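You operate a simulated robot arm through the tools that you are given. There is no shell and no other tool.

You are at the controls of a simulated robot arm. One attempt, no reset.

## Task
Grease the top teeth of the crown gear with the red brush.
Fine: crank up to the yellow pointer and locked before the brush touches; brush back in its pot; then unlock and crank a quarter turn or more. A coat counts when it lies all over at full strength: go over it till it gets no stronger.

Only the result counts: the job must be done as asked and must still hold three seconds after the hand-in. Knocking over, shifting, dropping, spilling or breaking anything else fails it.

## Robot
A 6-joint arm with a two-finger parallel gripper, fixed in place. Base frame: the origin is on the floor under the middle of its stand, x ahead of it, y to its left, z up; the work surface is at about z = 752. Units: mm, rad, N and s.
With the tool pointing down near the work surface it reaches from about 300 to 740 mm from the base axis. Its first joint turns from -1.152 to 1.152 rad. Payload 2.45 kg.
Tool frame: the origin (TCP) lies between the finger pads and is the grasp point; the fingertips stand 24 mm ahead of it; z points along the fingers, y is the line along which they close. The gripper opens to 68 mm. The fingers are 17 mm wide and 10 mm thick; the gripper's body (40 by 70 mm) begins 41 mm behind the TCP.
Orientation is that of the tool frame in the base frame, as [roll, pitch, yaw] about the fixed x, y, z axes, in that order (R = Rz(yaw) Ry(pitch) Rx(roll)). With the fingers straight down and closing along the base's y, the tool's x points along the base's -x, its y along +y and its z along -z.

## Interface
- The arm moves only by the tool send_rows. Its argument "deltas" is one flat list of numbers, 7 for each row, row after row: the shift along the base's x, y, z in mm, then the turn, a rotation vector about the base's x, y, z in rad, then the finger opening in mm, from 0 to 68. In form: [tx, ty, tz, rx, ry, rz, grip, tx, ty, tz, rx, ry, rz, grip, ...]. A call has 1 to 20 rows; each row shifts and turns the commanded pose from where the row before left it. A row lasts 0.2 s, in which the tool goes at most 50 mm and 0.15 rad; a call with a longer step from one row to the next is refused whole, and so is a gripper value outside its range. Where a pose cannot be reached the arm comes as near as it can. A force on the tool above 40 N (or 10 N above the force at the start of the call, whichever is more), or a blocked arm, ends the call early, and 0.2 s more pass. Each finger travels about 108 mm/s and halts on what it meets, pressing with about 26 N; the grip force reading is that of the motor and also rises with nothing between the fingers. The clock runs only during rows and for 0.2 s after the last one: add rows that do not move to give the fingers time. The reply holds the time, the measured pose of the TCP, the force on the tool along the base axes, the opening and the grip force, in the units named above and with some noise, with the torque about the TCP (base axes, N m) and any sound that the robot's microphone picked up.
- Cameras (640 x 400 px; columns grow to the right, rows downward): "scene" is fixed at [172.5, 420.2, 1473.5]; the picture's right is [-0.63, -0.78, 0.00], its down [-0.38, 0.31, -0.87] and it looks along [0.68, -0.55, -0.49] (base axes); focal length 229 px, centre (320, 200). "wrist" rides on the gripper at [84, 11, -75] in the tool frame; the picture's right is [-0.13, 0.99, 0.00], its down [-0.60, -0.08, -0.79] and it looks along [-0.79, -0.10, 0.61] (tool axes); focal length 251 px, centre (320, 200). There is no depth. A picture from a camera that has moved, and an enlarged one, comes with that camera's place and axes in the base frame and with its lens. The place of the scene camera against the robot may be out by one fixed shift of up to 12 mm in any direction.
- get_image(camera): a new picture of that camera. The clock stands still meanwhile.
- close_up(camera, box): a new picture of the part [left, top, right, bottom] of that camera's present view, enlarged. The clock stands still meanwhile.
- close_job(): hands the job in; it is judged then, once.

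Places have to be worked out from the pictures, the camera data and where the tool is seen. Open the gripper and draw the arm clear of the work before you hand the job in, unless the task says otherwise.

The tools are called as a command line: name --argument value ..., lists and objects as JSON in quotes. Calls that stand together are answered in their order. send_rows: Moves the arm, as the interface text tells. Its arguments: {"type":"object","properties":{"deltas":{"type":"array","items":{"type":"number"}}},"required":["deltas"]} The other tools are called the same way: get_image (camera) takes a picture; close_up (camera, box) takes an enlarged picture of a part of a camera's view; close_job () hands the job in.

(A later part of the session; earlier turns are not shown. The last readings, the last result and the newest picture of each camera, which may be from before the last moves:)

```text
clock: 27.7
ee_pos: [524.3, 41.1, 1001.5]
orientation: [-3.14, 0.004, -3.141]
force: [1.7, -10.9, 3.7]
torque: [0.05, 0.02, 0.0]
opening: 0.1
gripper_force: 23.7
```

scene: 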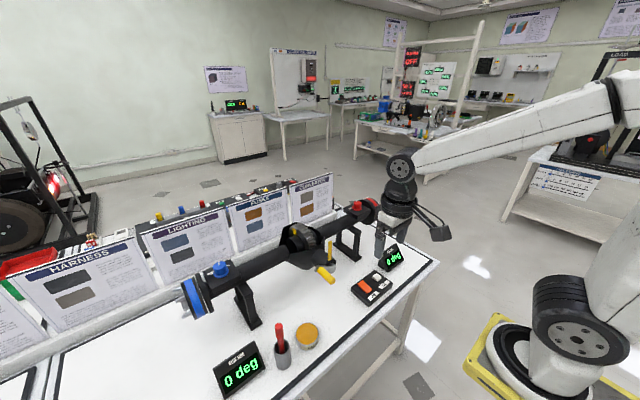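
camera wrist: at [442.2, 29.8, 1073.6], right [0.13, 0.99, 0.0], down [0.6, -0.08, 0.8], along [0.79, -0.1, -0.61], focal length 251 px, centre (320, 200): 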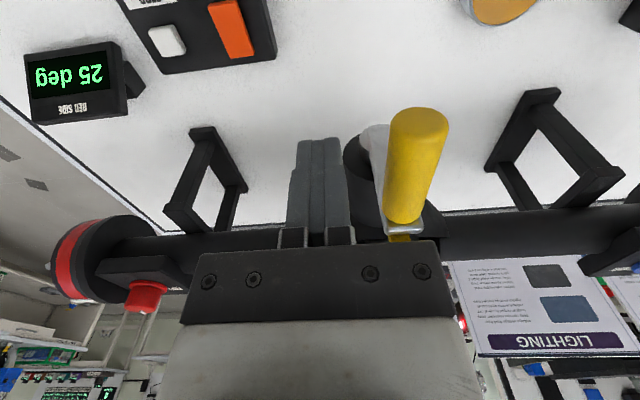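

Force has risen to 11 N; a further millimetre should separate lock from mere friction.

send_rows --deltas '[0, 0.6, 0, 0, 0, 0, 0, 0, 0.6, 0, 0, 0, 0, 0, 0, 0, 0, 0, 0, 0, 0]'

close_up --camera "wrist" --box '[260, 80, 460, 250]'

```text
clock: 28.5
ee_pos: [525.1, 41.9, 999.7]
orientation: [-3.139, 0.006, 3.141]
force: [0.1, -13.1, 10.9]
torque: [0.11, 0.03, 0.01]
opening: 0.0
gripper_force: 23.5
```

```text
2.35 times, centred on (360, 165) of wrist
camera zoom: at [441.3, 53.0, 1073.8], right [0.13, 0.99, 0.0], down [0.6, -0.08, 0.8], along [0.79, -0.1, -0.6], focal length 592 px, centre (226, 282)
```

zoom: 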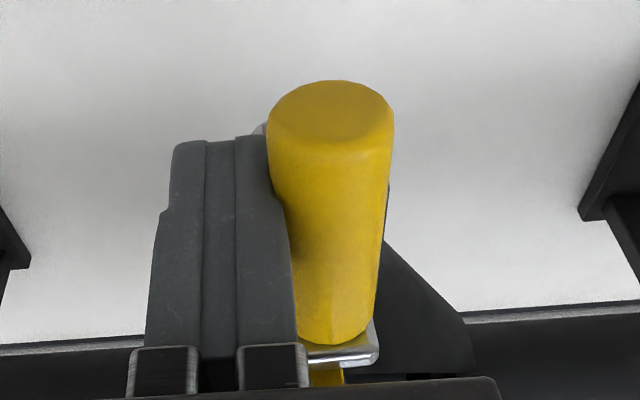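

Readings are ambiguous (13 N sideways, tool moved under 2 mm). I back off to the earlier pose and see whether the handle sprang back or was shifted.

send_rows --deltas '[0, -8, 0, 0, 0, 0, 0, 0, -15.3, 0, 0, 0, 0, 0, 0, 0, 0, 0, 0, 0, 0, 0, 0, 0, 0, 0, 0, 0]'

get_image --camera "wrist"

close_up --camera "wrist" --box '[340, 90, 470, 250]'

close_up --camera "scene" --box '[310, 225, 380, 285]'

```text
clock: 29.5
ee_pos: [524.2, 19.1, 998.2]
orientation: [-3.14, 0.004, -3.141]
force: [0.2, 0.1, 0.4]
torque: [-0.01, 0.0, 0.01]
opening: 0.0
gripper_force: 23.5
```

```text
taken
camera wrist: at [440.7, 29.6, 1073.3], right [0.13, 0.99, 0.0], down [0.6, -0.08, 0.8], along [0.79, -0.1, -0.61], focal length 251 px, centre (320, 200)
```

wrist: 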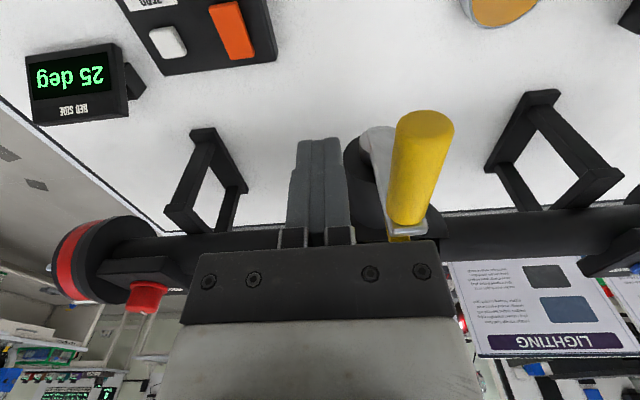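

```text
2.50 times, centred on (405, 170) of wrist
camera zoom: at [440.7, 29.6, 1073.3], right [0.13, 0.99, 0.0], down [0.6, -0.08, 0.8], along [0.79, -0.1, -0.61], focal length 629 px, centre (108, 275)
```

zoom: 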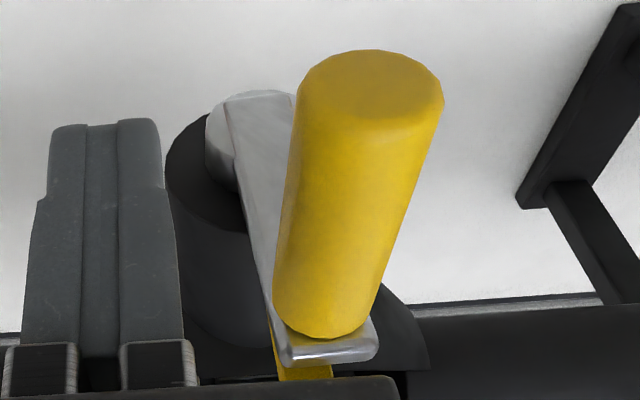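

```text
6.67 times, centred on (345, 255) of scene
camera zoom: at [172.5, 420.2, 1473.5], right [-0.63, -0.78, 0.0], down [-0.38, 0.31, -0.87], along [0.68, -0.55, -0.49], focal length 1526 px, centre (153, -167)
```

zoom: 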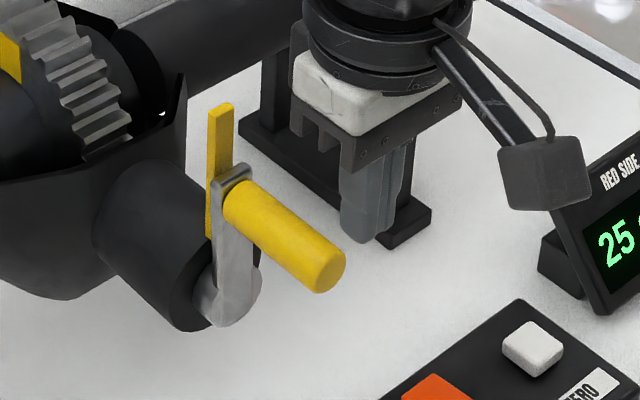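

The handle end has shifted about 2 mm (2°), so the crank is not really locked: comparing heights, the rocker went only about halfway (far end ≈784, near ≈787). I regrip the handle to bring the crank exactly back to the pointer first.

send_rows --deltas '[0, 0, 35, 0, 0, 0, 0, 0, 15, 35, 0, 0, 0, 30, 0, 28, 0, 0, 0, 0, 60, 0, 0, 0, 0, 0, 0, 60, 0, 0, -35, 0, 0, 0, 60, 0, 0, -35, 0, 0, 0, 60, 0, 0, 0, 0, 0, 0, 60, 0, 0, 0, 0, 0, 0, 30, 0, 0, 0, 0, 0, 0, 20, 0, 0, 0, 0, 0, 0, 10, 0, 0, 0, 0, 0, 0, 10]'

close_up --camera "wrist" --box '[260, 100, 400, 250]'

```text
clock: 31.9
ee_pos: [523.7, 64.4, 1000.3]
orientation: [-3.14, 0.005, -3.141]
force: [1.2, 1.7, -6.3]
torque: [0.07, -0.37, 0.0]
opening: 21.7
gripper_force: 38.4
```

```text
2.67 times, centred on (330, 175) of wrist
camera zoom: at [440.4, 73.4, 1073.4], right [0.13, 0.99, 0.0], down [0.6, -0.08, 0.8], along [0.79, -0.1, -0.61], focal length 670 px, centre (293, 267)
```

zoom: 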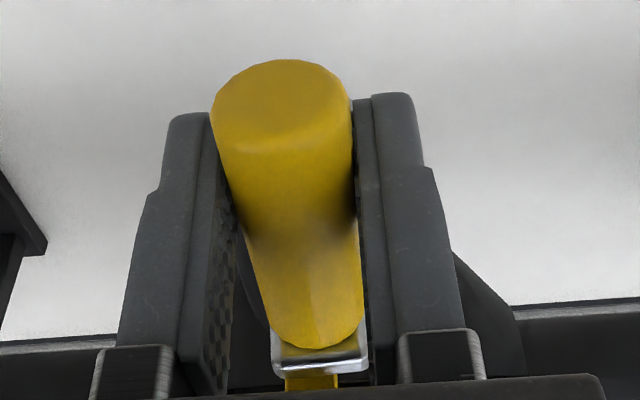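

The arm tip is about 2 mm to the left of the pointer now. I bring it back by about 3 mm (allowing for lag) and look.

send_rows --deltas '[0, -1.5, 0, 0, 0, 0, 10, 0, -1.5, 0, 0, 0, 0, 10, 0, 0, 0, 0, 0, 0, 10, 0, 0, 0, 0, 0, 0, 10]'

close_up --camera "wrist" --box '[260, 100, 400, 250]'

```text
clock: 32.9
ee_pos: [523.5, 61.4, 1001.0]
orientation: [-3.138, 0.003, 3.14]
force: [-8.0, 25.9, 4.1]
torque: [0.49, 0.33, 0.05]
opening: 21.1
gripper_force: 38.2
```

```text
2.67 times, centred on (330, 175) of wrist
camera zoom: at [440.4, 71.3, 1073.8], right [0.13, 0.99, 0.0], down [0.6, -0.08, 0.79], along [0.79, -0.1, -0.61], focal length 670 px, centre (293, 267)
```

zoom: 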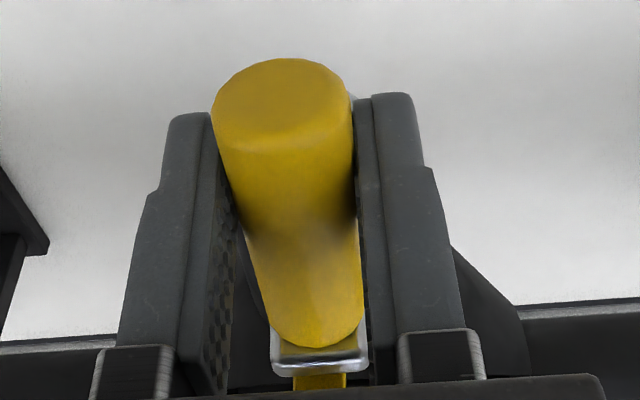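

Aligned again, but now with 26 N of resistance, so something is holding it (lock with play or partial engagement). I open the fingers in place and see where the arm settles.

send_rows --deltas '[0, 0, 0, 0, 0, 0, 25, 0, 0, 0, 0, 0, 0, 40, 0, 0, 0, 0, 0, 0, 60, 0, 0, 0, 0, 0, 0, 60]'

close_up --camera "wrist" --box '[260, 100, 400, 250]'

```text
clock: 33.9
ee_pos: [526.3, 59.6, 999.8]
orientation: [-3.139, 0.004, -3.141]
force: [-0.3, -0.8, -0.3]
torque: [0.01, 0.04, -0.04]
opening: 60.1
gripper_force: 0.0
```

```text
2.67 times, centred on (330, 175) of wrist
camera zoom: at [441.0, 70.0, 1073.4], right [0.13, 0.99, 0.0], down [0.6, -0.08, 0.8], along [0.79, -0.1, -0.61], focal length 670 px, centre (293, 267)
```

zoom: 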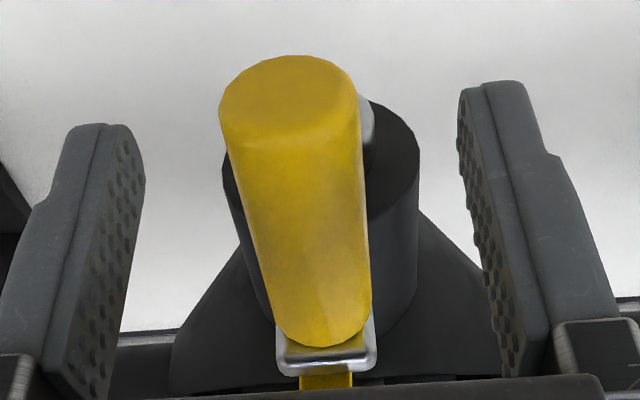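

The crank stays aligned after release (arm and pointer both at y≈60.6). I return to the lock box to inspect the rocker and press it fully.

send_rows --deltas '[0, 0, 35, 0, 0, 0, 60, -10, 0, 35, 0, 0, 0, 60, -15, -35, 0, 0, 0, 0, 40, -15, -35, 0, 0, 0, 0, 20, -15, -40, -10, 0, 0, 0, 5, -15, -40, -10, 0, 0, 0, 0, -10, -30, -30, 0, 0, 0, 0, 0, 0, -40, 0, 0, 0, 0, 0, 0, -40, 0, 0, 0, 0, 0, 0, -40, 0, 0, 0, 0, 0, 0, -20, 0, 0, 0, 0, 0, 0, 0, 0, 0, 0, 0]'

get_image --camera "wrist"

close_up --camera "wrist" --box '[340, 80, 500, 190]'

```text
clock: 36.5
ee_pos: [446.0, -120.8, 879.0]
orientation: [-3.139, 0.004, -3.141]
force: [0.7, 0.0, 0.4]
torque: [0.01, -0.01, -0.01]
opening: 0.1
gripper_force: 23.7
```

```text
taken
camera wrist: at [361.9, -110.5, 953.2], right [0.13, 0.99, 0.0], down [0.6, -0.08, 0.8], along [0.79, -0.1, -0.61], focal length 251 px, centre (320, 200)
```

wrist: 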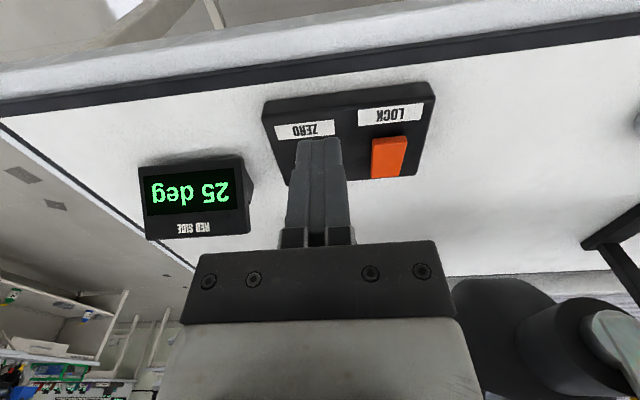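

```text
3.64 times, centred on (420, 135) of wrist
camera zoom: at [361.9, -110.5, 953.2], right [0.13, 0.99, 0.0], down [0.6, -0.08, 0.8], along [0.79, -0.1, -0.61], focal length 914 px, centre (-44, 436)
```

zoom: 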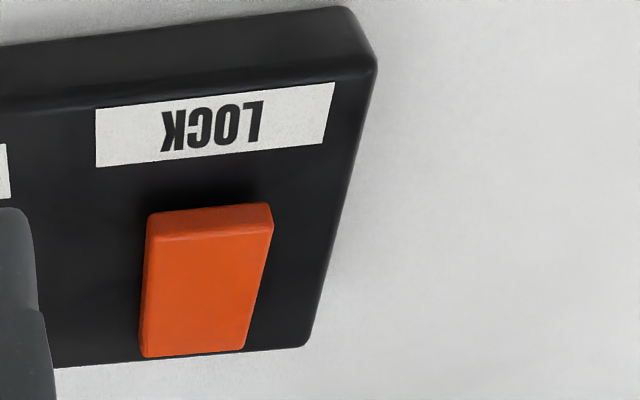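

The rocker's near end is up and its far end is down, and pulling the crank back ended with 26 N (free cranking took about 7 N), so it seems locked with slight play. I do one decisive check: regrip the handle and see if it resists being moved past the pointer.

send_rows --deltas '[0, 0, 40, 0, 0, 0, 0, 0, 0, 40, 0, 0, 0, 0, 10, 30, 30, 0, 0, 0, 10, 15, 40, 20, 0, 0, 0, 30, 15, 40, 20, 0, 0, 0, 60, 20, 40, 20, 0, 0, 0, 60, 20, 31, 10, 0, 0, 0, 60, 0, 0, 0, 0, 0, 0, 60, 0, 0, -30, 0, 0, 0, 60, 0, 0, -29, 0, 0, 0, 60, 0, 0, 0, 0, 0, 0, 60]'

close_up --camera "wrist" --box '[260, 100, 400, 250]'

```text
clock: 38.9
ee_pos: [525.5, 61.5, 1001.4]
orientation: [-3.139, 0.004, -3.141]
force: [0.6, -0.2, -0.5]
torque: [0.01, -0.01, -0.01]
opening: 60.1
gripper_force: 0.1
```

```text
2.67 times, centred on (330, 175) of wrist
camera zoom: at [441.9, 71.3, 1074.2], right [0.13, 0.99, 0.0], down [0.6, -0.08, 0.8], along [0.79, -0.1, -0.61], focal length 670 px, centre (293, 267)
```

zoom: 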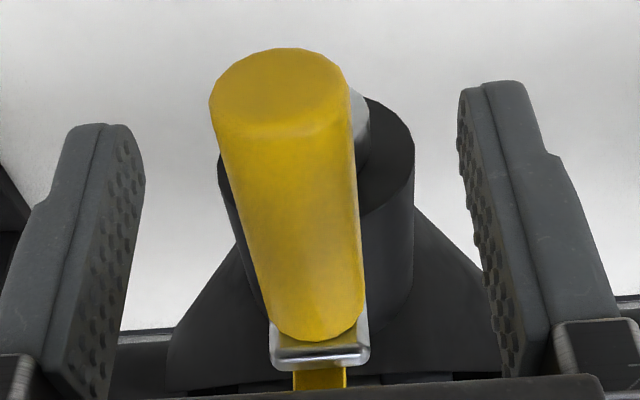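

Still aligned. I grip and try to push it past the pointer by a small amount.

send_rows --deltas '[0, -0.6, 0, 0, 0, 0, 30, 0, 0, 0, 0, 0, 0, 20, 0, 0, 0, 0, 0, 0, 10, 0, 0, 0, 0, 0, 0, 10]'

send_rows --deltas '[0, -0.7, 0, 0, 0, 0, 10, 0, -0.7, 0, 0, 0, 0, 10, 0, 0, 0, 0, 0, 0, 10]'

close_up --camera "wrist" --box '[260, 100, 400, 250]'

```text
clock: 39.9
ee_pos: [524.5, 60.7, 1000.5]
orientation: [-3.141, 0.003, -3.14]
force: [0.5, 6.1, -3.7]
torque: [0.36, -0.12, 0.0]
opening: 21.4
gripper_force: 38.2
```

```text
clock: 40.7
ee_pos: [525.1, 59.8, 1001.7]
orientation: [3.141, 0.004, -3.141]
force: [2.3, 17.9, -1.0]
torque: [0.46, 0.22, 0.04]
opening: 21.2
gripper_force: 38.2
```

```text
2.67 times, centred on (330, 175) of wrist
camera zoom: at [441.5, 70.1, 1074.4], right [0.13, 0.99, 0.0], down [0.6, -0.08, 0.8], along [0.79, -0.1, -0.61], focal length 670 px, centre (293, 267)
```

zoom: 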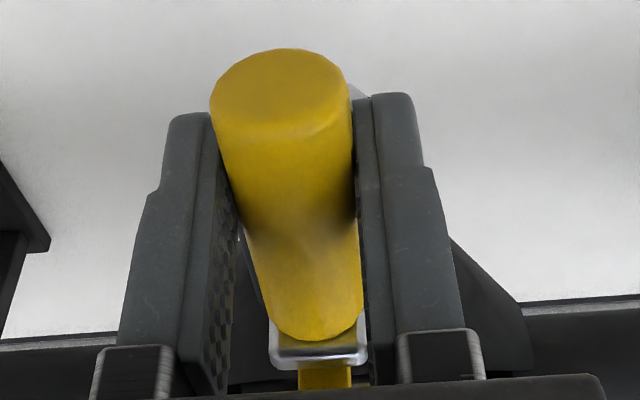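

The arm tip moved about 1.3 mm with 18 N. One more 1.4 mm step shows whether the force keeps climbing.

send_rows --deltas '[0, -0.7, 0, 0, 0, 0, 10, 0, -0.7, 0, 0, 0, 0, 10, 0, 0, 0, 0, 0, 0, 10]'

close_up --camera "wrist" --box '[260, 100, 400, 250]'

```text
clock: 41.5
ee_pos: [525.0, 58.6, 1000.5]
orientation: [-3.14, 0.004, -3.141]
force: [2.3, 22.3, 4.1]
torque: [0.49, 0.07, -0.03]
opening: 21.3
gripper_force: 38.7
```

```text
2.67 times, centred on (330, 175) of wrist
camera zoom: at [441.5, 68.5, 1074.6], right [0.13, 0.99, 0.0], down [0.6, -0.08, 0.8], along [0.79, -0.1, -0.6], focal length 670 px, centre (293, 267)
```

zoom: 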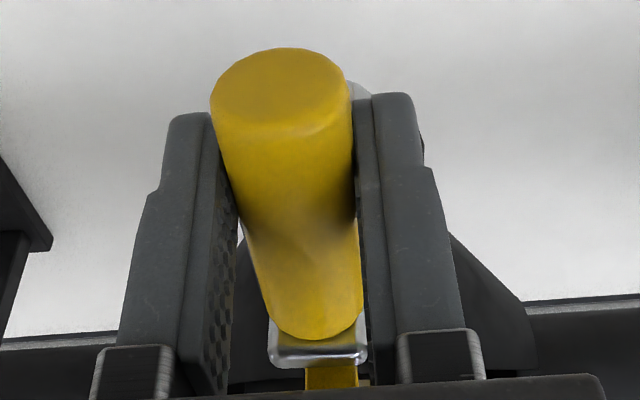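

It slides slowly against ~22 N — about three times the earlier friction, but not rigid. I check what the displays say before moving the arm back.

get_image --camera "wrist"

close_up --camera "scene" --box '[200, 335, 280, 400]'

close_up --camera "scene" --box '[370, 235, 420, 275]'

```text
taken
camera wrist: at [441.5, 68.5, 1074.6], right [0.13, 0.99, 0.0], down [0.6, -0.08, 0.8], along [0.79, -0.1, -0.6], focal length 251 px, centre (320, 200)
```

wrist: 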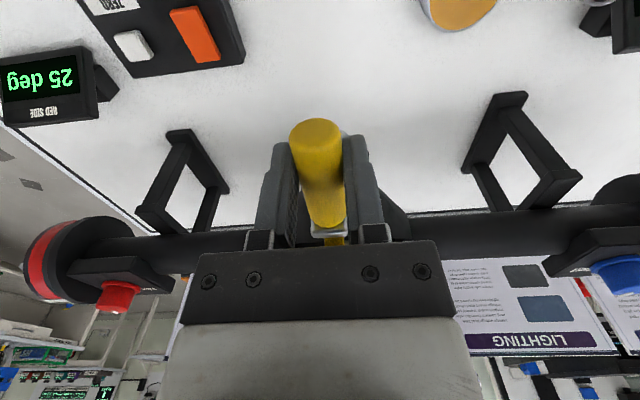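

```text
6.15 times, centred on (240, 368) of scene
camera zoom: at [172.5, 420.9, 1473.3], right [-0.63, -0.78, 0.0], down [-0.38, 0.31, -0.87], along [0.68, -0.55, -0.49], focal length 1408 px, centre (812, -831)
```

zoom: 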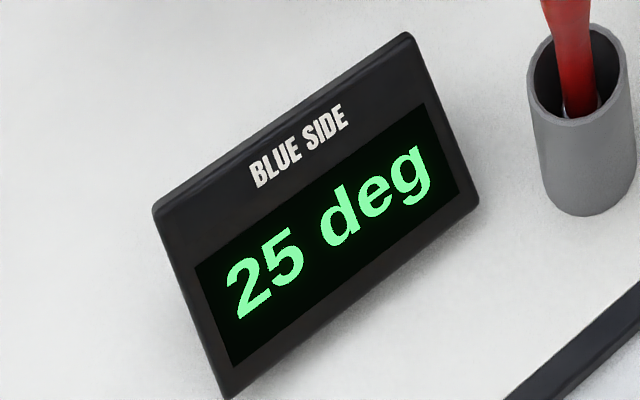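

```text
10.00 times, centred on (395, 255) of scene
camera zoom: at [172.5, 420.9, 1473.3], right [-0.63, -0.78, 0.0], down [-0.38, 0.31, -0.87], along [0.68, -0.55, -0.49], focal length 2288 px, centre (-430, -350)
```

zoom: 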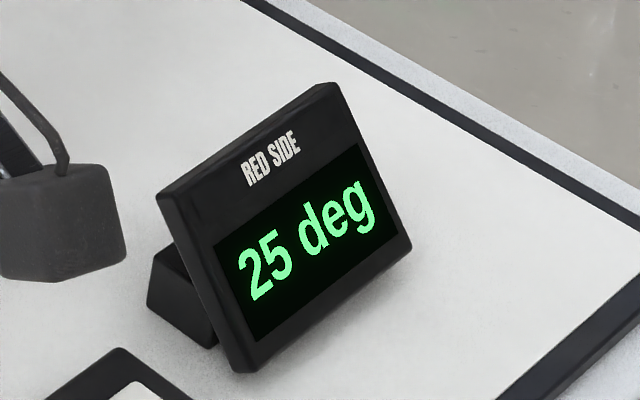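

Displays are coarse (5° steps), so no help. I move the arm tip back to the pointer.

send_rows --deltas '[0, 1.5, 0, 0, 0, 0, 10, 0, 1.5, 0, 0, 0, 0, 10, 0, 1.2, 0, 0, 0, 0, 10, 0, 0, 0, 0, 0, 0, 10, 0, 0, 0, 0, 0, 0, 10]'

close_up --camera "wrist" --box '[260, 100, 400, 250]'

```text
clock: 42.7
ee_pos: [525.3, 58.8, 1001.5]
orientation: [-3.137, 0.006, 3.141]
force: [3.7, -30.4, 13.0]
torque: [-0.63, 0.14, 0.05]
opening: 21.4
gripper_force: 38.3
```

```text
2.67 times, centred on (330, 175) of wrist
camera zoom: at [441.5, 69.9, 1074.8], right [0.13, 0.99, 0.0], down [0.6, -0.08, 0.8], along [0.79, -0.1, -0.61], focal length 670 px, centre (293, 267)
```

zoom: 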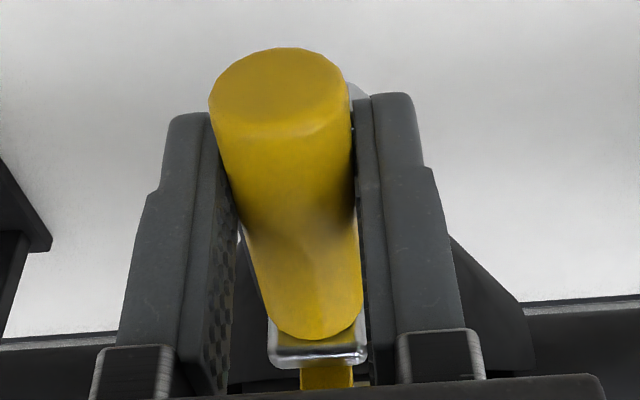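

Now it resists with 30 N and only creeps back 1.4 mm of the 4 mm commanded, so the lock does brake it, with slow slip. I hold this for a second to see if it creeps back to the pointer.

send_rows --deltas '[0, 0, 0, 0, 0, 0, 10, 0, 0, 0, 0, 0, 0, 10, 0, 0, 0, 0, 0, 0, 10, 0, 0, 0, 0, 0, 0, 10, 0, 0, 0, 0, 0, 0, 10, 0, 0, 0, 0, 0, 0, 10]'

close_up --camera "wrist" --box '[260, 100, 400, 250]'

```text
clock: 44.1
ee_pos: [525.7, 61.4, 1000.4]
orientation: [3.141, 0.005, -3.141]
force: [5.5, -12.1, 8.7]
torque: [-0.41, -0.2, -0.04]
opening: 21.4
gripper_force: 38.2
```

```text
2.67 times, centred on (330, 175) of wrist
camera zoom: at [441.5, 72.0, 1074.4], right [0.13, 0.99, 0.0], down [0.6, -0.08, 0.8], along [0.79, -0.1, -0.61], focal length 670 px, centre (293, 267)
```

zoom: 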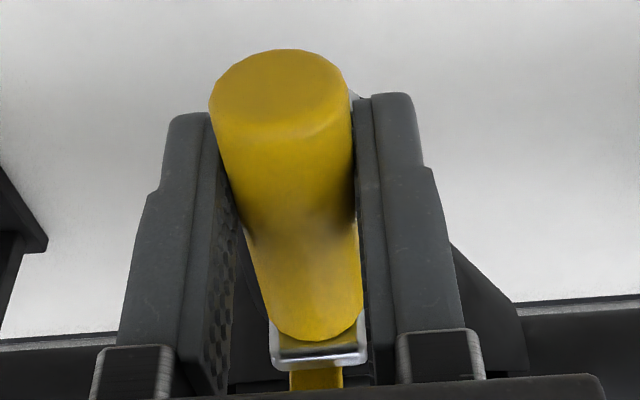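

It creeps viscously (1–2 mm/s under 20 N), i.e. the lock is on and acts as a strong brake, unlike the free cranking before. The arm tip is now within 0.5 mm of the pointer; I relieve the remaining force and let go, with no more testing.

send_rows --deltas '[0, -1.6, 0, 0, 0, 0, 10, 0, 0, 0, 0, 0, 0, 10]'

close_up --camera "wrist" --box '[260, 100, 400, 250]'

```text
clock: 44.7
ee_pos: [525.6, 61.4, 999.7]
orientation: [3.141, 0.005, -3.141]
force: [5.7, 12.0, 7.9]
torque: [0.41, 0.13, 0.01]
opening: 21.3
gripper_force: 38.1
```

```text
2.67 times, centred on (330, 175) of wrist
camera zoom: at [441.4, 71.8, 1074.4], right [0.13, 0.99, 0.0], down [0.6, -0.08, 0.8], along [0.79, -0.1, -0.61], focal length 670 px, centre (293, 267)
```

zoom: 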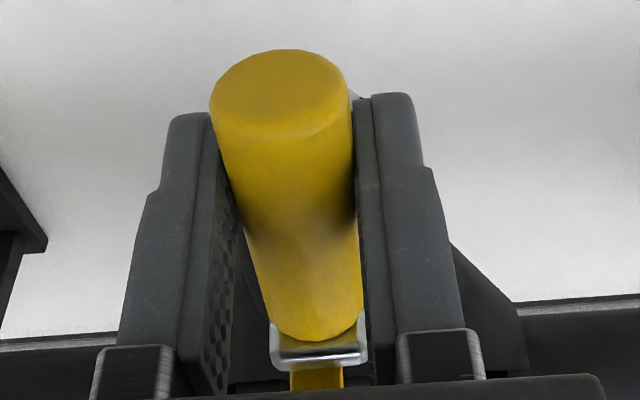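

Force now is 12 N toward -y, which creeps it the last half millimetre. I hold two rows, then open and retreat upward.

send_rows --deltas '[0, 0, 0, 0, 0, 0, 10, 0, 0.4, 0, 0, 0, 0, 10, 0, 0, 0, 0, 0, 0, 30, 0, 0, 0, 0, 0, 0, 50, 0, 0, 0, 0, 0, 0, 60]'

close_up --camera "wrist" --box '[260, 100, 400, 250]'

```text
clock: 45.9
ee_pos: [524.2, 59.2, 1000.4]
orientation: [-3.139, 0.003, -3.141]
force: [-0.1, 0.8, -0.4]
torque: [-0.03, 0.0, 0.0]
opening: 59.8
gripper_force: 0.0
```

```text
2.67 times, centred on (330, 175) of wrist
camera zoom: at [441.2, 70.5, 1074.2], right [0.13, 0.99, 0.0], down [0.6, -0.08, 0.8], along [0.79, -0.1, -0.61], focal length 670 px, centre (293, 267)
```

zoom: 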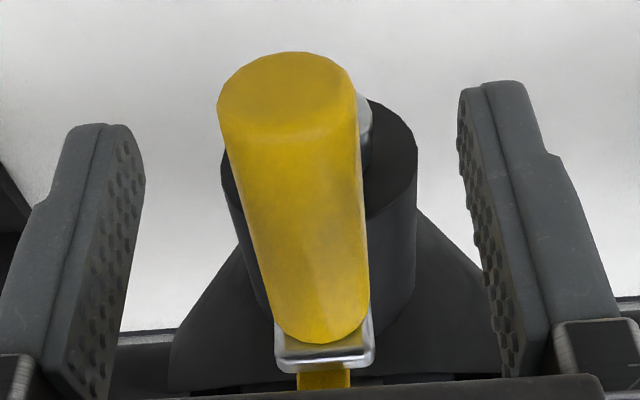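

The crank is aligned with the pointer (both at y≈60.5) and locked. Now I raise the arm and go toward the brush pot for a closer view.

send_rows --deltas '[0, 0, 35, 0, 0, 0, 60, -10, 0, 35, 0, 0, 0, 60, -20, 20, 20, 0, 0, 0, 60, -20, 40, 0, 0, 0, 0, 60, -20, 40, 0, 0, 0, 0, 60, -20, 40, 0, 0, 0, 0, 60, 0, 40, 0, 0, 0, 0, 60, 0, 35, -10, 0, 0, 0, 60, 0, 0, 0, 0, 0, 0, 60, 0, 0, 0, 0, 0, 0, 60]'

get_image --camera "wrist"

close_up --camera "wrist" --box '[220, 60, 400, 190]'

close_up --camera "scene" --box '[265, 305, 335, 375]'

```text
clock: 48.1
ee_pos: [434.8, 274.9, 1080.7]
orientation: [-3.139, 0.004, -3.141]
force: [0.0, 0.0, -0.5]
torque: [0.0, 0.01, 0.0]
opening: 59.9
gripper_force: 0.1
```

```text
taken
camera wrist: at [350.6, 285.4, 1154.8], right [0.13, 0.99, 0.0], down [0.6, -0.08, 0.8], along [0.79, -0.1, -0.61], focal length 251 px, centre (320, 200)
```

wrist: 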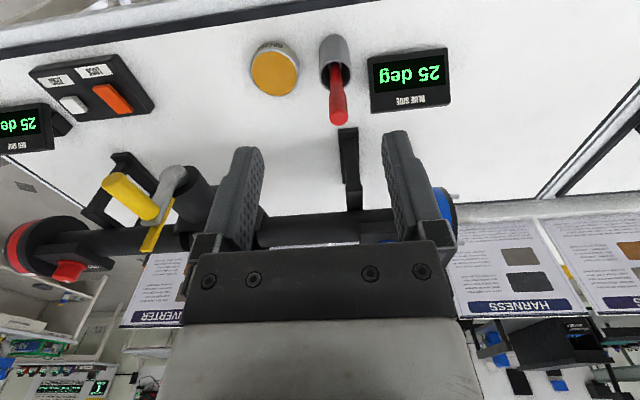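

```text
3.08 times, centred on (310, 125) of wrist
camera zoom: at [350.6, 285.4, 1154.8], right [0.13, 0.99, 0.0], down [0.6, -0.08, 0.8], along [0.79, -0.1, -0.61], focal length 774 px, centre (351, 431)
```

zoom: 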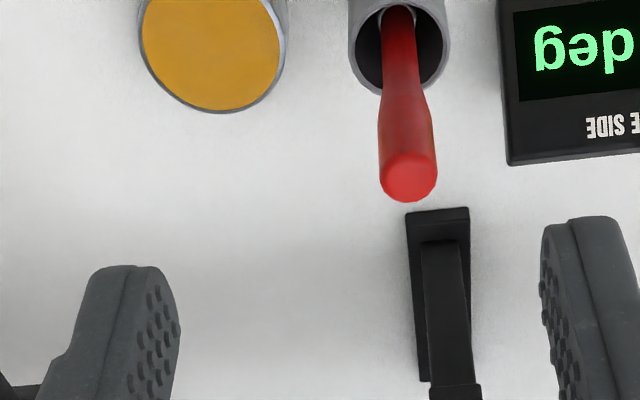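

```text
5.71 times, centred on (300, 340) of scene
camera zoom: at [172.5, 420.3, 1473.5], right [-0.63, -0.78, 0.0], down [-0.38, 0.31, -0.87], along [0.68, -0.55, -0.49], focal length 1308 px, centre (434, -600)
```

zoom: 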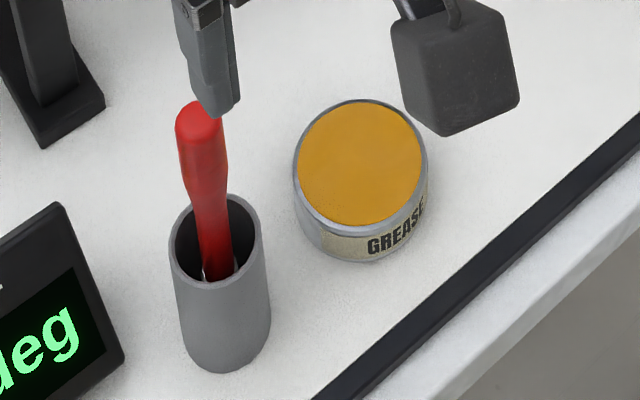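

The brush stands nearly vertical at about (514, 285), top z≈917; the pot's centre is about (509,286), rim z≈828. I move over it with the fingers opened to 50 mm.

send_rows --deltas '[20, 3, -25, 0, 0, 0, 55, 20, 3, -25, 0, 0, 0, 50, 20, 2, -25, 0, 0, 0, 50, 19, 2, -25, 0, 0, 0, 50, 0, 0, -15, 0, 0, 0, 50, 0, 0, 0, 0, 0, 0, 50, 0, 0, 0, 0, 0, 0, 50]'

get_image --camera "wrist"

close_up --camera "scene" --box '[245, 275, 335, 375]'

```text
clock: 49.7
ee_pos: [513.5, 285.2, 964.8]
orientation: [-3.14, 0.003, 3.141]
force: [0.3, 0.0, 0.3]
torque: [-0.02, 0.01, 0.0]
opening: 50.1
gripper_force: 0.1
```

```text
taken
camera wrist: at [430.3, 295.4, 1039.1], right [0.13, 0.99, 0.0], down [0.6, -0.08, 0.8], along [0.79, -0.1, -0.61], focal length 251 px, centre (320, 200)
```

wrist: 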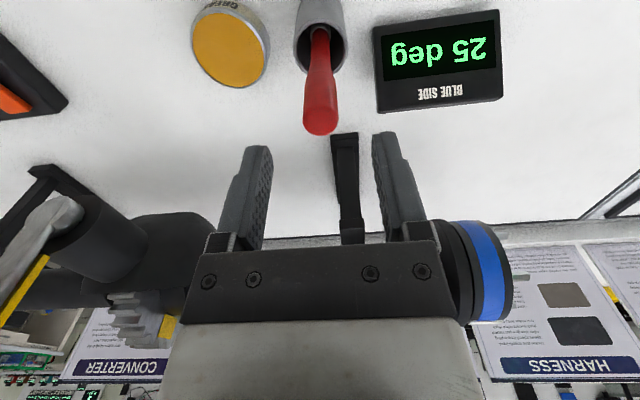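

```text
4.00 times, centred on (290, 325) of scene
camera zoom: at [172.5, 420.2, 1473.5], right [-0.63, -0.78, 0.0], down [-0.38, 0.31, -0.87], along [0.68, -0.55, -0.49], focal length 915 px, centre (440, -300)
```

zoom: 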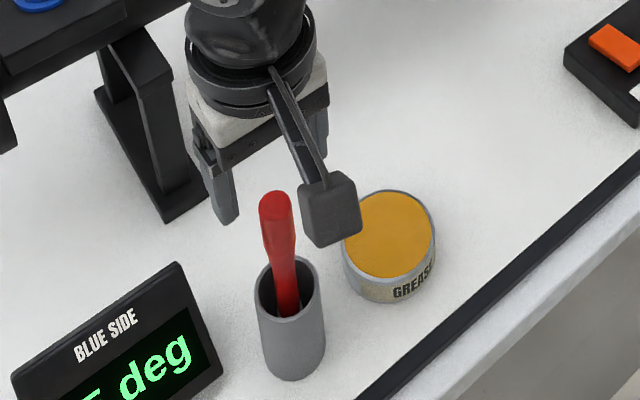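

Brush top measured at (515.5, 284.7, 917), centred under the gripper. I go down to grasp height z≈884 and close on the handle.

send_rows --deltas '[1, 0, -25, 0, 0, 0, 50, 0, 0, -25, 0, 0, 0, 50, 0, 0, -20, 0, 0, 0, 50, 0, 0, -11, 0, 0, 0, 50, 0, 0, 0, 0, 0, 0, 50]'

get_image --camera "wrist"

close_up --camera "scene" --box '[245, 275, 335, 375]'

```text
clock: 50.9
ee_pos: [514.6, 285.2, 884.2]
orientation: [-3.138, 0.003, 3.141]
force: [1.0, -0.4, -0.8]
torque: [-0.04, 0.0, -0.01]
opening: 49.7
gripper_force: 0.0
```

```text
taken
camera wrist: at [431.6, 295.8, 957.6], right [0.13, 0.99, 0.0], down [0.6, -0.08, 0.8], along [0.79, -0.1, -0.61], focal length 251 px, centre (320, 200)
```

wrist: 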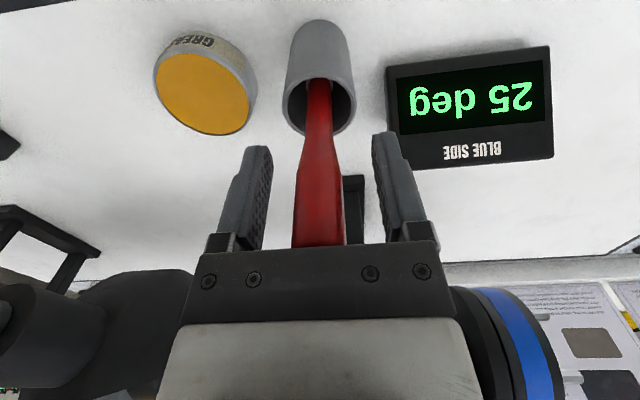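

```text
4.00 times, centred on (290, 325) of scene
camera zoom: at [172.5, 420.2, 1473.5], right [-0.63, -0.78, 0.0], down [-0.38, 0.31, -0.87], along [0.68, -0.55, -0.49], focal length 915 px, centre (440, -300)
```

zoom: 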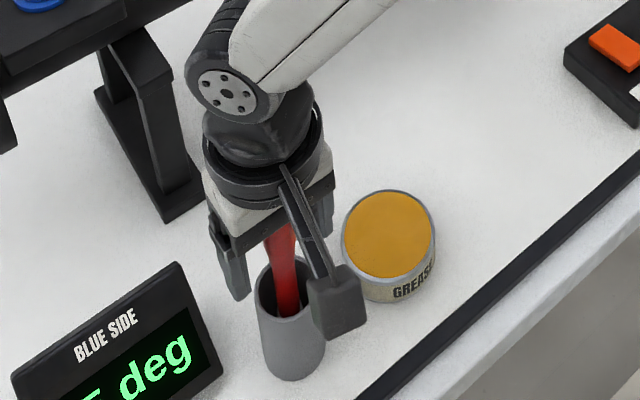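

The handle is centred between the fingers. Closing the grip.

send_rows --deltas '[0, 0, 0, 0, 0, 0, 35, 0, 0, 0, 0, 0, 0, 24, 0, 0, 0, 0, 0, 0, 14, 0, 0, 0, 0, 0, 0, 8, 0, 0, 0, 0, 0, 0, 8, 0, 0, 0, 0, 0, 0, 8]'

get_image --camera "wrist"

```text
clock: 52.3
ee_pos: [516.1, 285.9, 884.7]
orientation: [-3.14, 0.004, 3.141]
force: [0.6, -0.6, -0.6]
torque: [0.0, 0.0, -0.03]
opening: 19.4
gripper_force: 26.0
```

```text
taken
camera wrist: at [431.6, 295.8, 957.8], right [0.13, 0.99, 0.0], down [0.6, -0.08, 0.8], along [0.79, -0.1, -0.61], focal length 251 px, centre (320, 200)
```

wrist: 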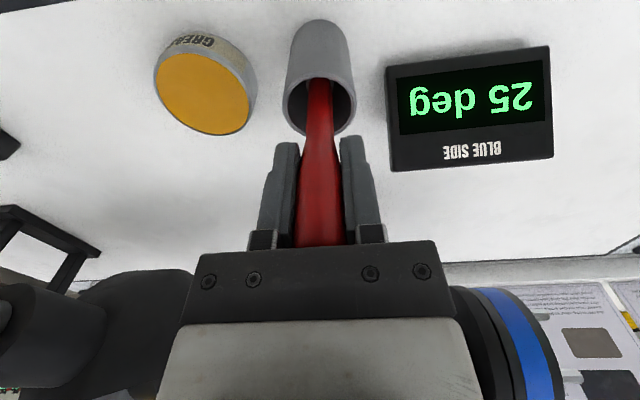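

Held firmly (19.4 mm). I lift straight up out of the pot.

send_rows --deltas '[0, 0, 10, 0, 0, 0, 8, 0, 0, 15, 0, 0, 0, 8, 0, 0, 20, 0, 0, 0, 8, 0, 0, 20, 0, 0, 0, 8, 0, 0, 20, 0, 0, 0, 8, 0, 0, 20, 0, 0, 0, 8, 0, 0, 15, 0, 0, 0, 8, 0, 0, 0, 0, 0, 0, 8]'

get_image --camera "wrist"

close_up --camera "scene" --box '[245, 255, 345, 375]'

```text
clock: 54.1
ee_pos: [515.1, 285.0, 1005.9]
orientation: [-3.138, 0.004, -3.14]
force: [0.1, -0.2, 0.0]
torque: [-0.01, 0.0, 0.01]
opening: 19.3
gripper_force: 26.3
```

```text
taken
camera wrist: at [431.0, 295.5, 1078.9], right [0.13, 0.99, 0.0], down [0.6, -0.08, 0.8], along [0.79, -0.1, -0.61], focal length 251 px, centre (320, 200)
```

wrist: 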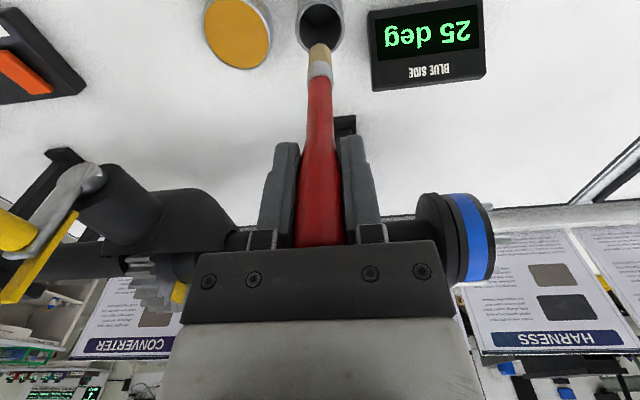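

```text
3.33 times, centred on (295, 315) of scene
camera zoom: at [172.5, 420.2, 1473.5], right [-0.63, -0.78, 0.0], down [-0.38, 0.31, -0.87], along [0.68, -0.55, -0.49], focal length 763 px, centre (403, -183)
```

zoom: 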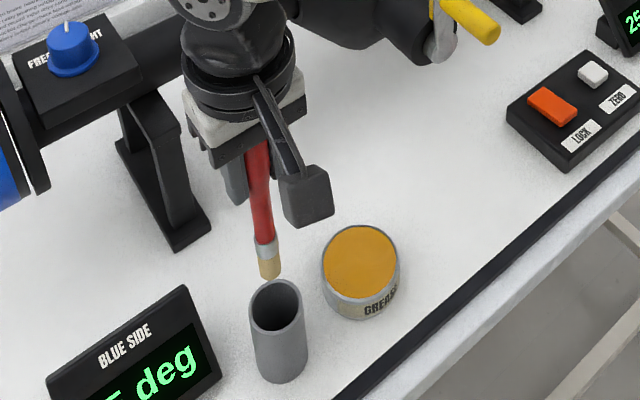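

The brush is out, with a short bristle head under a metal ferrule. I look closer to locate the bristle tip.

close_up --camera "wrist" --box '[270, 30, 370, 130]'

close_up --camera "scene" --box '[305, 310, 345, 350]'

close_up --camera "scene" --box '[305, 280, 345, 350]'

```text
4.00 times, centred on (320, 80) of wrist
camera zoom: at [431.0, 295.5, 1078.9], right [0.13, 0.99, 0.0], down [0.6, -0.08, 0.8], along [0.79, -0.1, -0.61], focal length 1006 px, centre (320, 680)
```

zoom: 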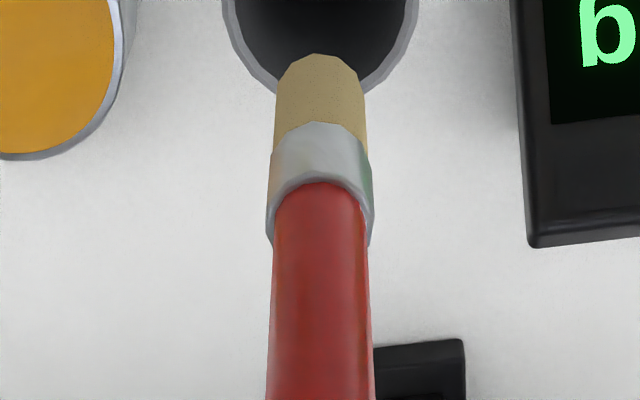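

```text
10.00 times, centred on (325, 330) of scene
camera zoom: at [172.5, 420.2, 1473.5], right [-0.63, -0.78, 0.0], down [-0.38, 0.31, -0.87], along [0.68, -0.55, -0.49], focal length 2288 px, centre (270, -1100)
```

zoom: 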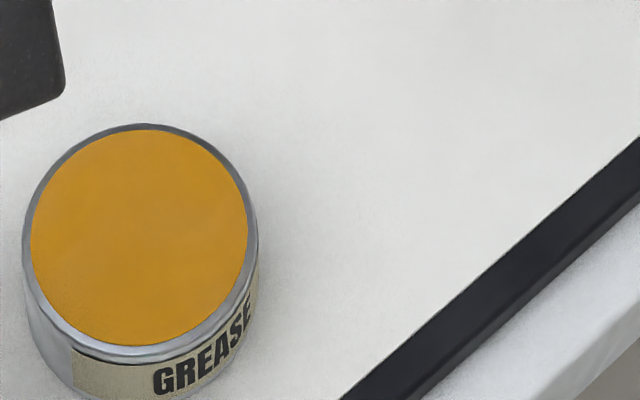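

```text
5.71 times, centred on (325, 315) of scene
camera zoom: at [172.5, 420.2, 1473.5], right [-0.63, -0.78, 0.0], down [-0.38, 0.31, -0.87], along [0.68, -0.55, -0.49], focal length 1308 px, centre (291, -457)
```

zoom: 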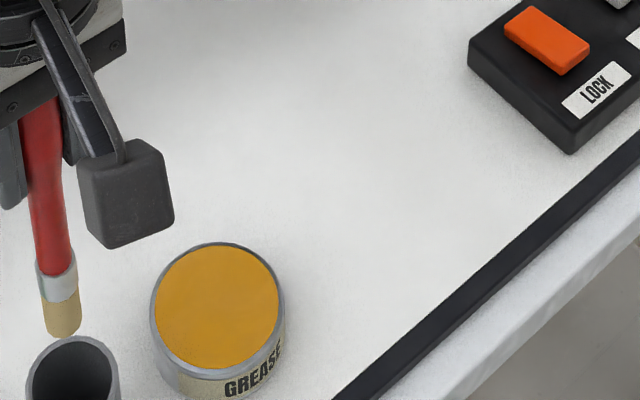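

Bristle tip is about 128 mm below the TCP, bristles ~17 mm wide. The grease surface is at about (522, 196), z≈775. I move over the tin and take a look.

send_rows --deltas '[2, -30, 0, 0, 0, 0, 8, 2, -30, 0, 0, 0, 0, 8, 3, -29, 0, 0, 0, 0, 8, 0, 0, -25, 0, 0, 0, 8, 0, 0, -25, 0, 0, 0, 8, 0, 0, -20, 0, 0, 0, 8, 0, 0, 0, 0, 0, 0, 8]'

get_image --camera "wrist"

close_up --camera "scene" --box '[275, 285, 345, 355]'

```text
clock: 55.7
ee_pos: [522.1, 196.2, 934.9]
orientation: [-3.14, 0.003, -3.142]
force: [0.0, 0.3, -0.1]
torque: [0.02, 0.01, 0.0]
opening: 19.2
gripper_force: 25.7
```

```text
taken
camera wrist: at [437.8, 206.5, 1008.3], right [0.13, 0.99, 0.0], down [0.6, -0.08, 0.8], along [0.79, -0.1, -0.61], focal length 251 px, centre (320, 200)
```

wrist: 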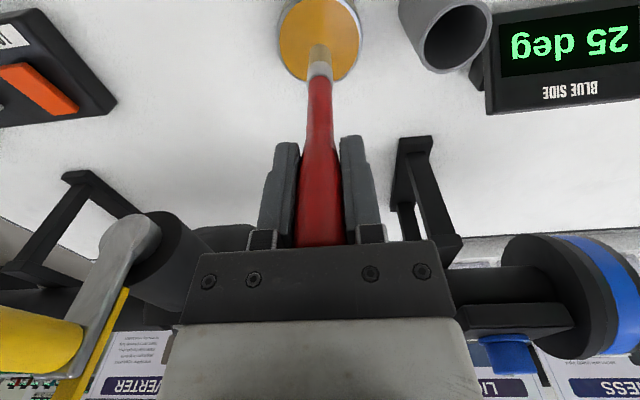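

```text
5.71 times, centred on (310, 320) of scene
camera zoom: at [172.5, 420.2, 1473.5], right [-0.63, -0.78, 0.0], down [-0.38, 0.31, -0.87], along [0.68, -0.55, -0.49], focal length 1308 px, centre (377, -486)
```

zoom: 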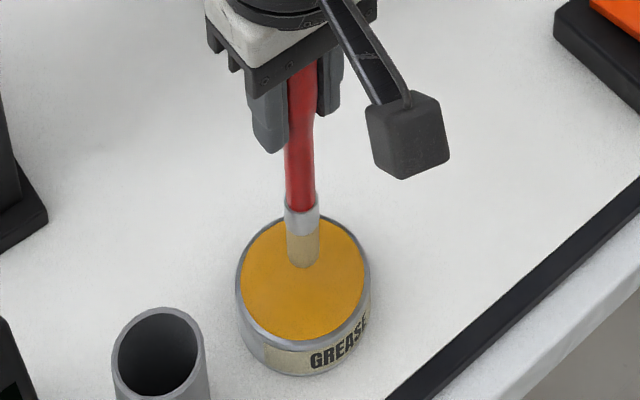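

The brush hangs over the tin's middle. I lower it gently into the grease, watching the force.

send_rows --deltas '[0, 0, -10, 0, 0, 0, 8, 0, 0, -10, 0, 0, 0, 8, 0, 0, -5, 0, 0, 0, 8, 0, 0, -3, 0, 0, 0, 8, 0, 0, -3, 0, 0, 0, 8, 0, 0, 0, 0, 0, 0, 8]'

close_up --camera "scene" --box '[275, 285, 345, 355]'

close_up --camera "wrist" --box '[260, 0, 380, 100]'

```text
clock: 57.1
ee_pos: [524.0, 197.3, 904.3]
orientation: [3.139, 0.007, -3.14]
force: [2.4, -0.8, 24.0]
torque: [-0.19, -0.27, 0.03]
opening: 19.5
gripper_force: 26.3
```

```text
5.71 times, centred on (310, 320) of scene
camera zoom: at [172.1, 420.0, 1473.6], right [-0.63, -0.78, 0.0], down [-0.38, 0.31, -0.87], along [0.68, -0.55, -0.49], focal length 1308 px, centre (377, -486)
```

zoom: 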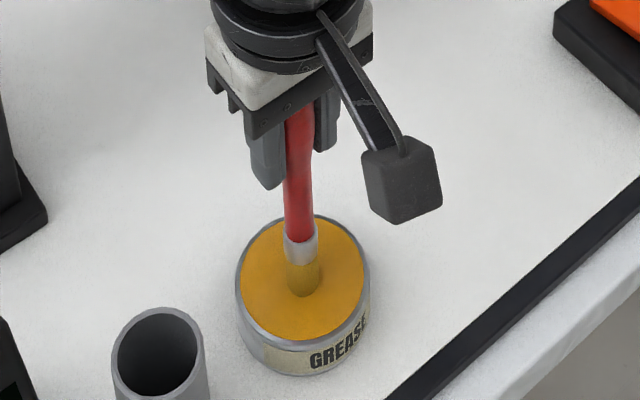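

```text
4.00 times, centred on (320, 50) of wrist
camera zoom: at [439.8, 206.9, 978.2], right [0.13, 0.99, 0.0], down [0.6, -0.08, 0.8], along [0.79, -0.1, -0.6], focal length 1006 px, centre (320, 800)
```

zoom: 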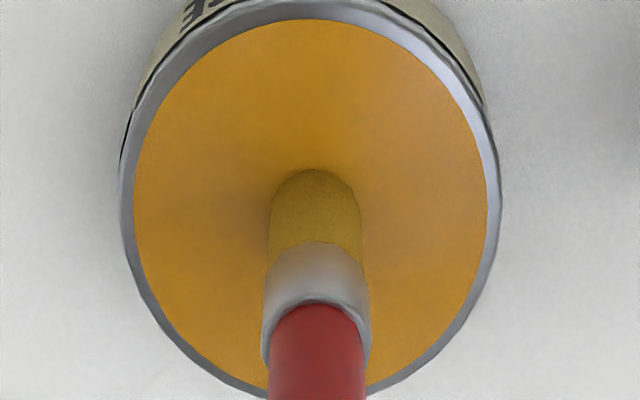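

Contact at 24 N with TCP z≈904 (so the tip really is ~128 mm below) and the bristles have taken on grease colour. I ease off and swirl lightly to load the brush.

send_rows --deltas '[0, 0, 1.2, 0, 0, 0, 8, 0, 3, 0, 0, 0, 0, 8, 0, 3, 0, 0, 0, 0, 8, 0, -4, 0, 0, 0, 0, 8, 0, -4, 0, 0, 0, 0, 8, 0, -4, 0, 0, 0, 0, 8, 0, 3, 0, 0, 0, 0, 8, 0, 3, 0, 0, 0, 0, 8, 0, 0, 0, 0, 0, 0, 8]'

```text
clock: 59.1
ee_pos: [522.0, 195.5, 904.9]
orientation: [-3.139, 0.003, -3.141]
force: [-0.6, -2.1, 6.5]
torque: [-0.34, 0.02, 0.02]
opening: 19.3
gripper_force: 26.1
```

Good light contact (6.5 N). Now I lift the brush and inspect it.

send_rows --deltas '[0, 0, 5, 0, 0, 0, 8, 0, 0, 15, 0, 0, 0, 8, 0, 0, 25, 0, 0, 0, 8, 0, 0, 30, 0, 0, 0, 8, 0, 0, 30, 0, 0, 0, 8, 0, 0, 0, 0, 0, 0, 8]'

close_up --camera "wrist" --box '[260, 0, 380, 100]'

close_up --camera "scene" --box '[275, 225, 345, 335]'

```text
clock: 60.5
ee_pos: [521.6, 196.1, 1010.0]
orientation: [-3.14, 0.003, 3.141]
force: [-1.1, 0.5, -0.4]
torque: [-0.01, -0.03, -0.01]
opening: 19.2
gripper_force: 26.0
```

```text
4.00 times, centred on (320, 50) of wrist
camera zoom: at [438.2, 206.6, 1083.4], right [0.13, 0.99, 0.0], down [0.6, -0.08, 0.8], along [0.79, -0.1, -0.61], focal length 1006 px, centre (320, 800)
```

zoom: 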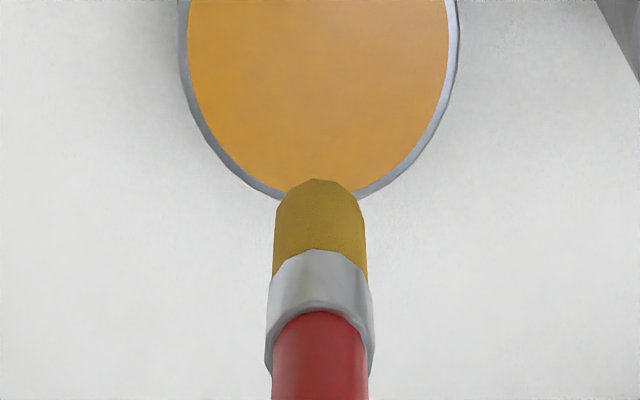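

```text
3.64 times, centred on (310, 280) of scene
camera zoom: at [172.5, 420.2, 1473.5], right [-0.63, -0.78, 0.0], down [-0.38, 0.31, -0.87], along [0.68, -0.55, -0.49], focal length 832 px, centre (356, -91)
```

zoom: 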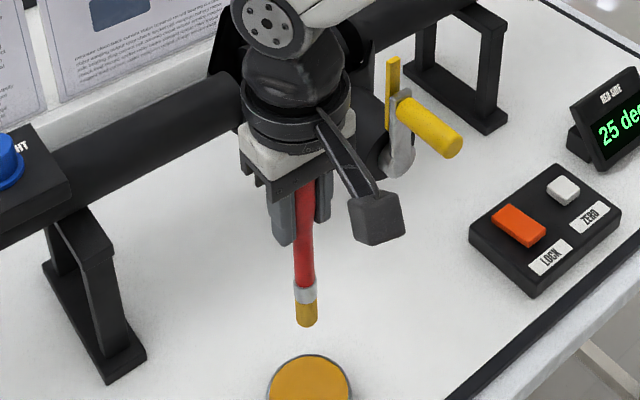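

The bristles are well loaded. To locate the gear precisely I raise the brush (tip stays above the pointer) and swing to the -y side, which also clears the scene camera's line to the gear.

send_rows --deltas '[0, 0, 40, 0, 0, 0, 8, 0, 0, 45, 0, 0, 0, 8, 0, 0, 45, 0, 0, 0, 8, 0, 0, 40, 0, 0, 0, 8, 5, -40, 0, 0, 0, 0, 8, 5, -40, 0, 0, 0, 0, 8, 5, -40, 0, 0, 0, 0, 8, 5, -45, 0, 0, 0, 0, 8, 5, -45, 0, 0, 0, 0, 8, 5, -45, 0, 0, 0, 0, 8, 0, 0, 0, 0, 0, 0, 8, 0, 0, 0, 0, 0, 0, 8]'

get_image --camera "wrist"

close_up --camera "scene" --box '[275, 215, 335, 265]'

```text
clock: 63.1
ee_pos: [551.6, -58.5, 1179.5]
orientation: [-3.141, 0.002, -3.142]
force: [-0.4, 0.1, -0.1]
torque: [-0.02, -0.02, 0.0]
opening: 19.3
gripper_force: 26.0
```

```text
taken
camera wrist: at [467.7, -49.1, 1253.1], right [0.13, 0.99, 0.0], down [0.6, -0.08, 0.8], along [0.79, -0.1, -0.61], focal length 251 px, centre (320, 200)
```

wrist: 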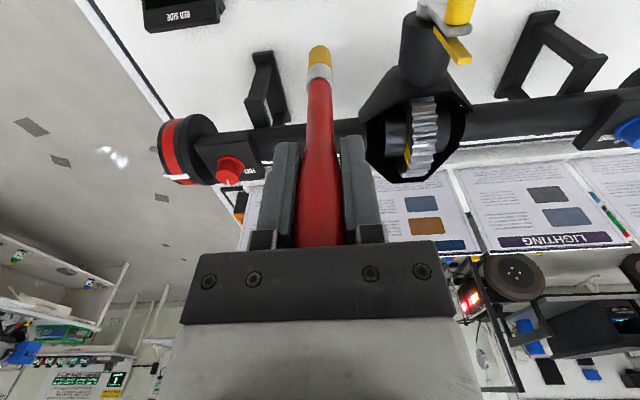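

```text
8.00 times, centred on (305, 240) of scene
camera zoom: at [172.5, 420.2, 1473.5], right [-0.63, -0.78, 0.0], down [-0.38, 0.31, -0.87], along [0.68, -0.55, -0.49], focal length 1831 px, centre (440, -120)
```

zoom: 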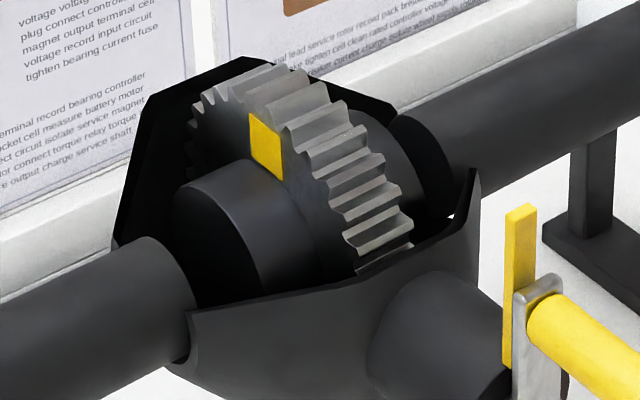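

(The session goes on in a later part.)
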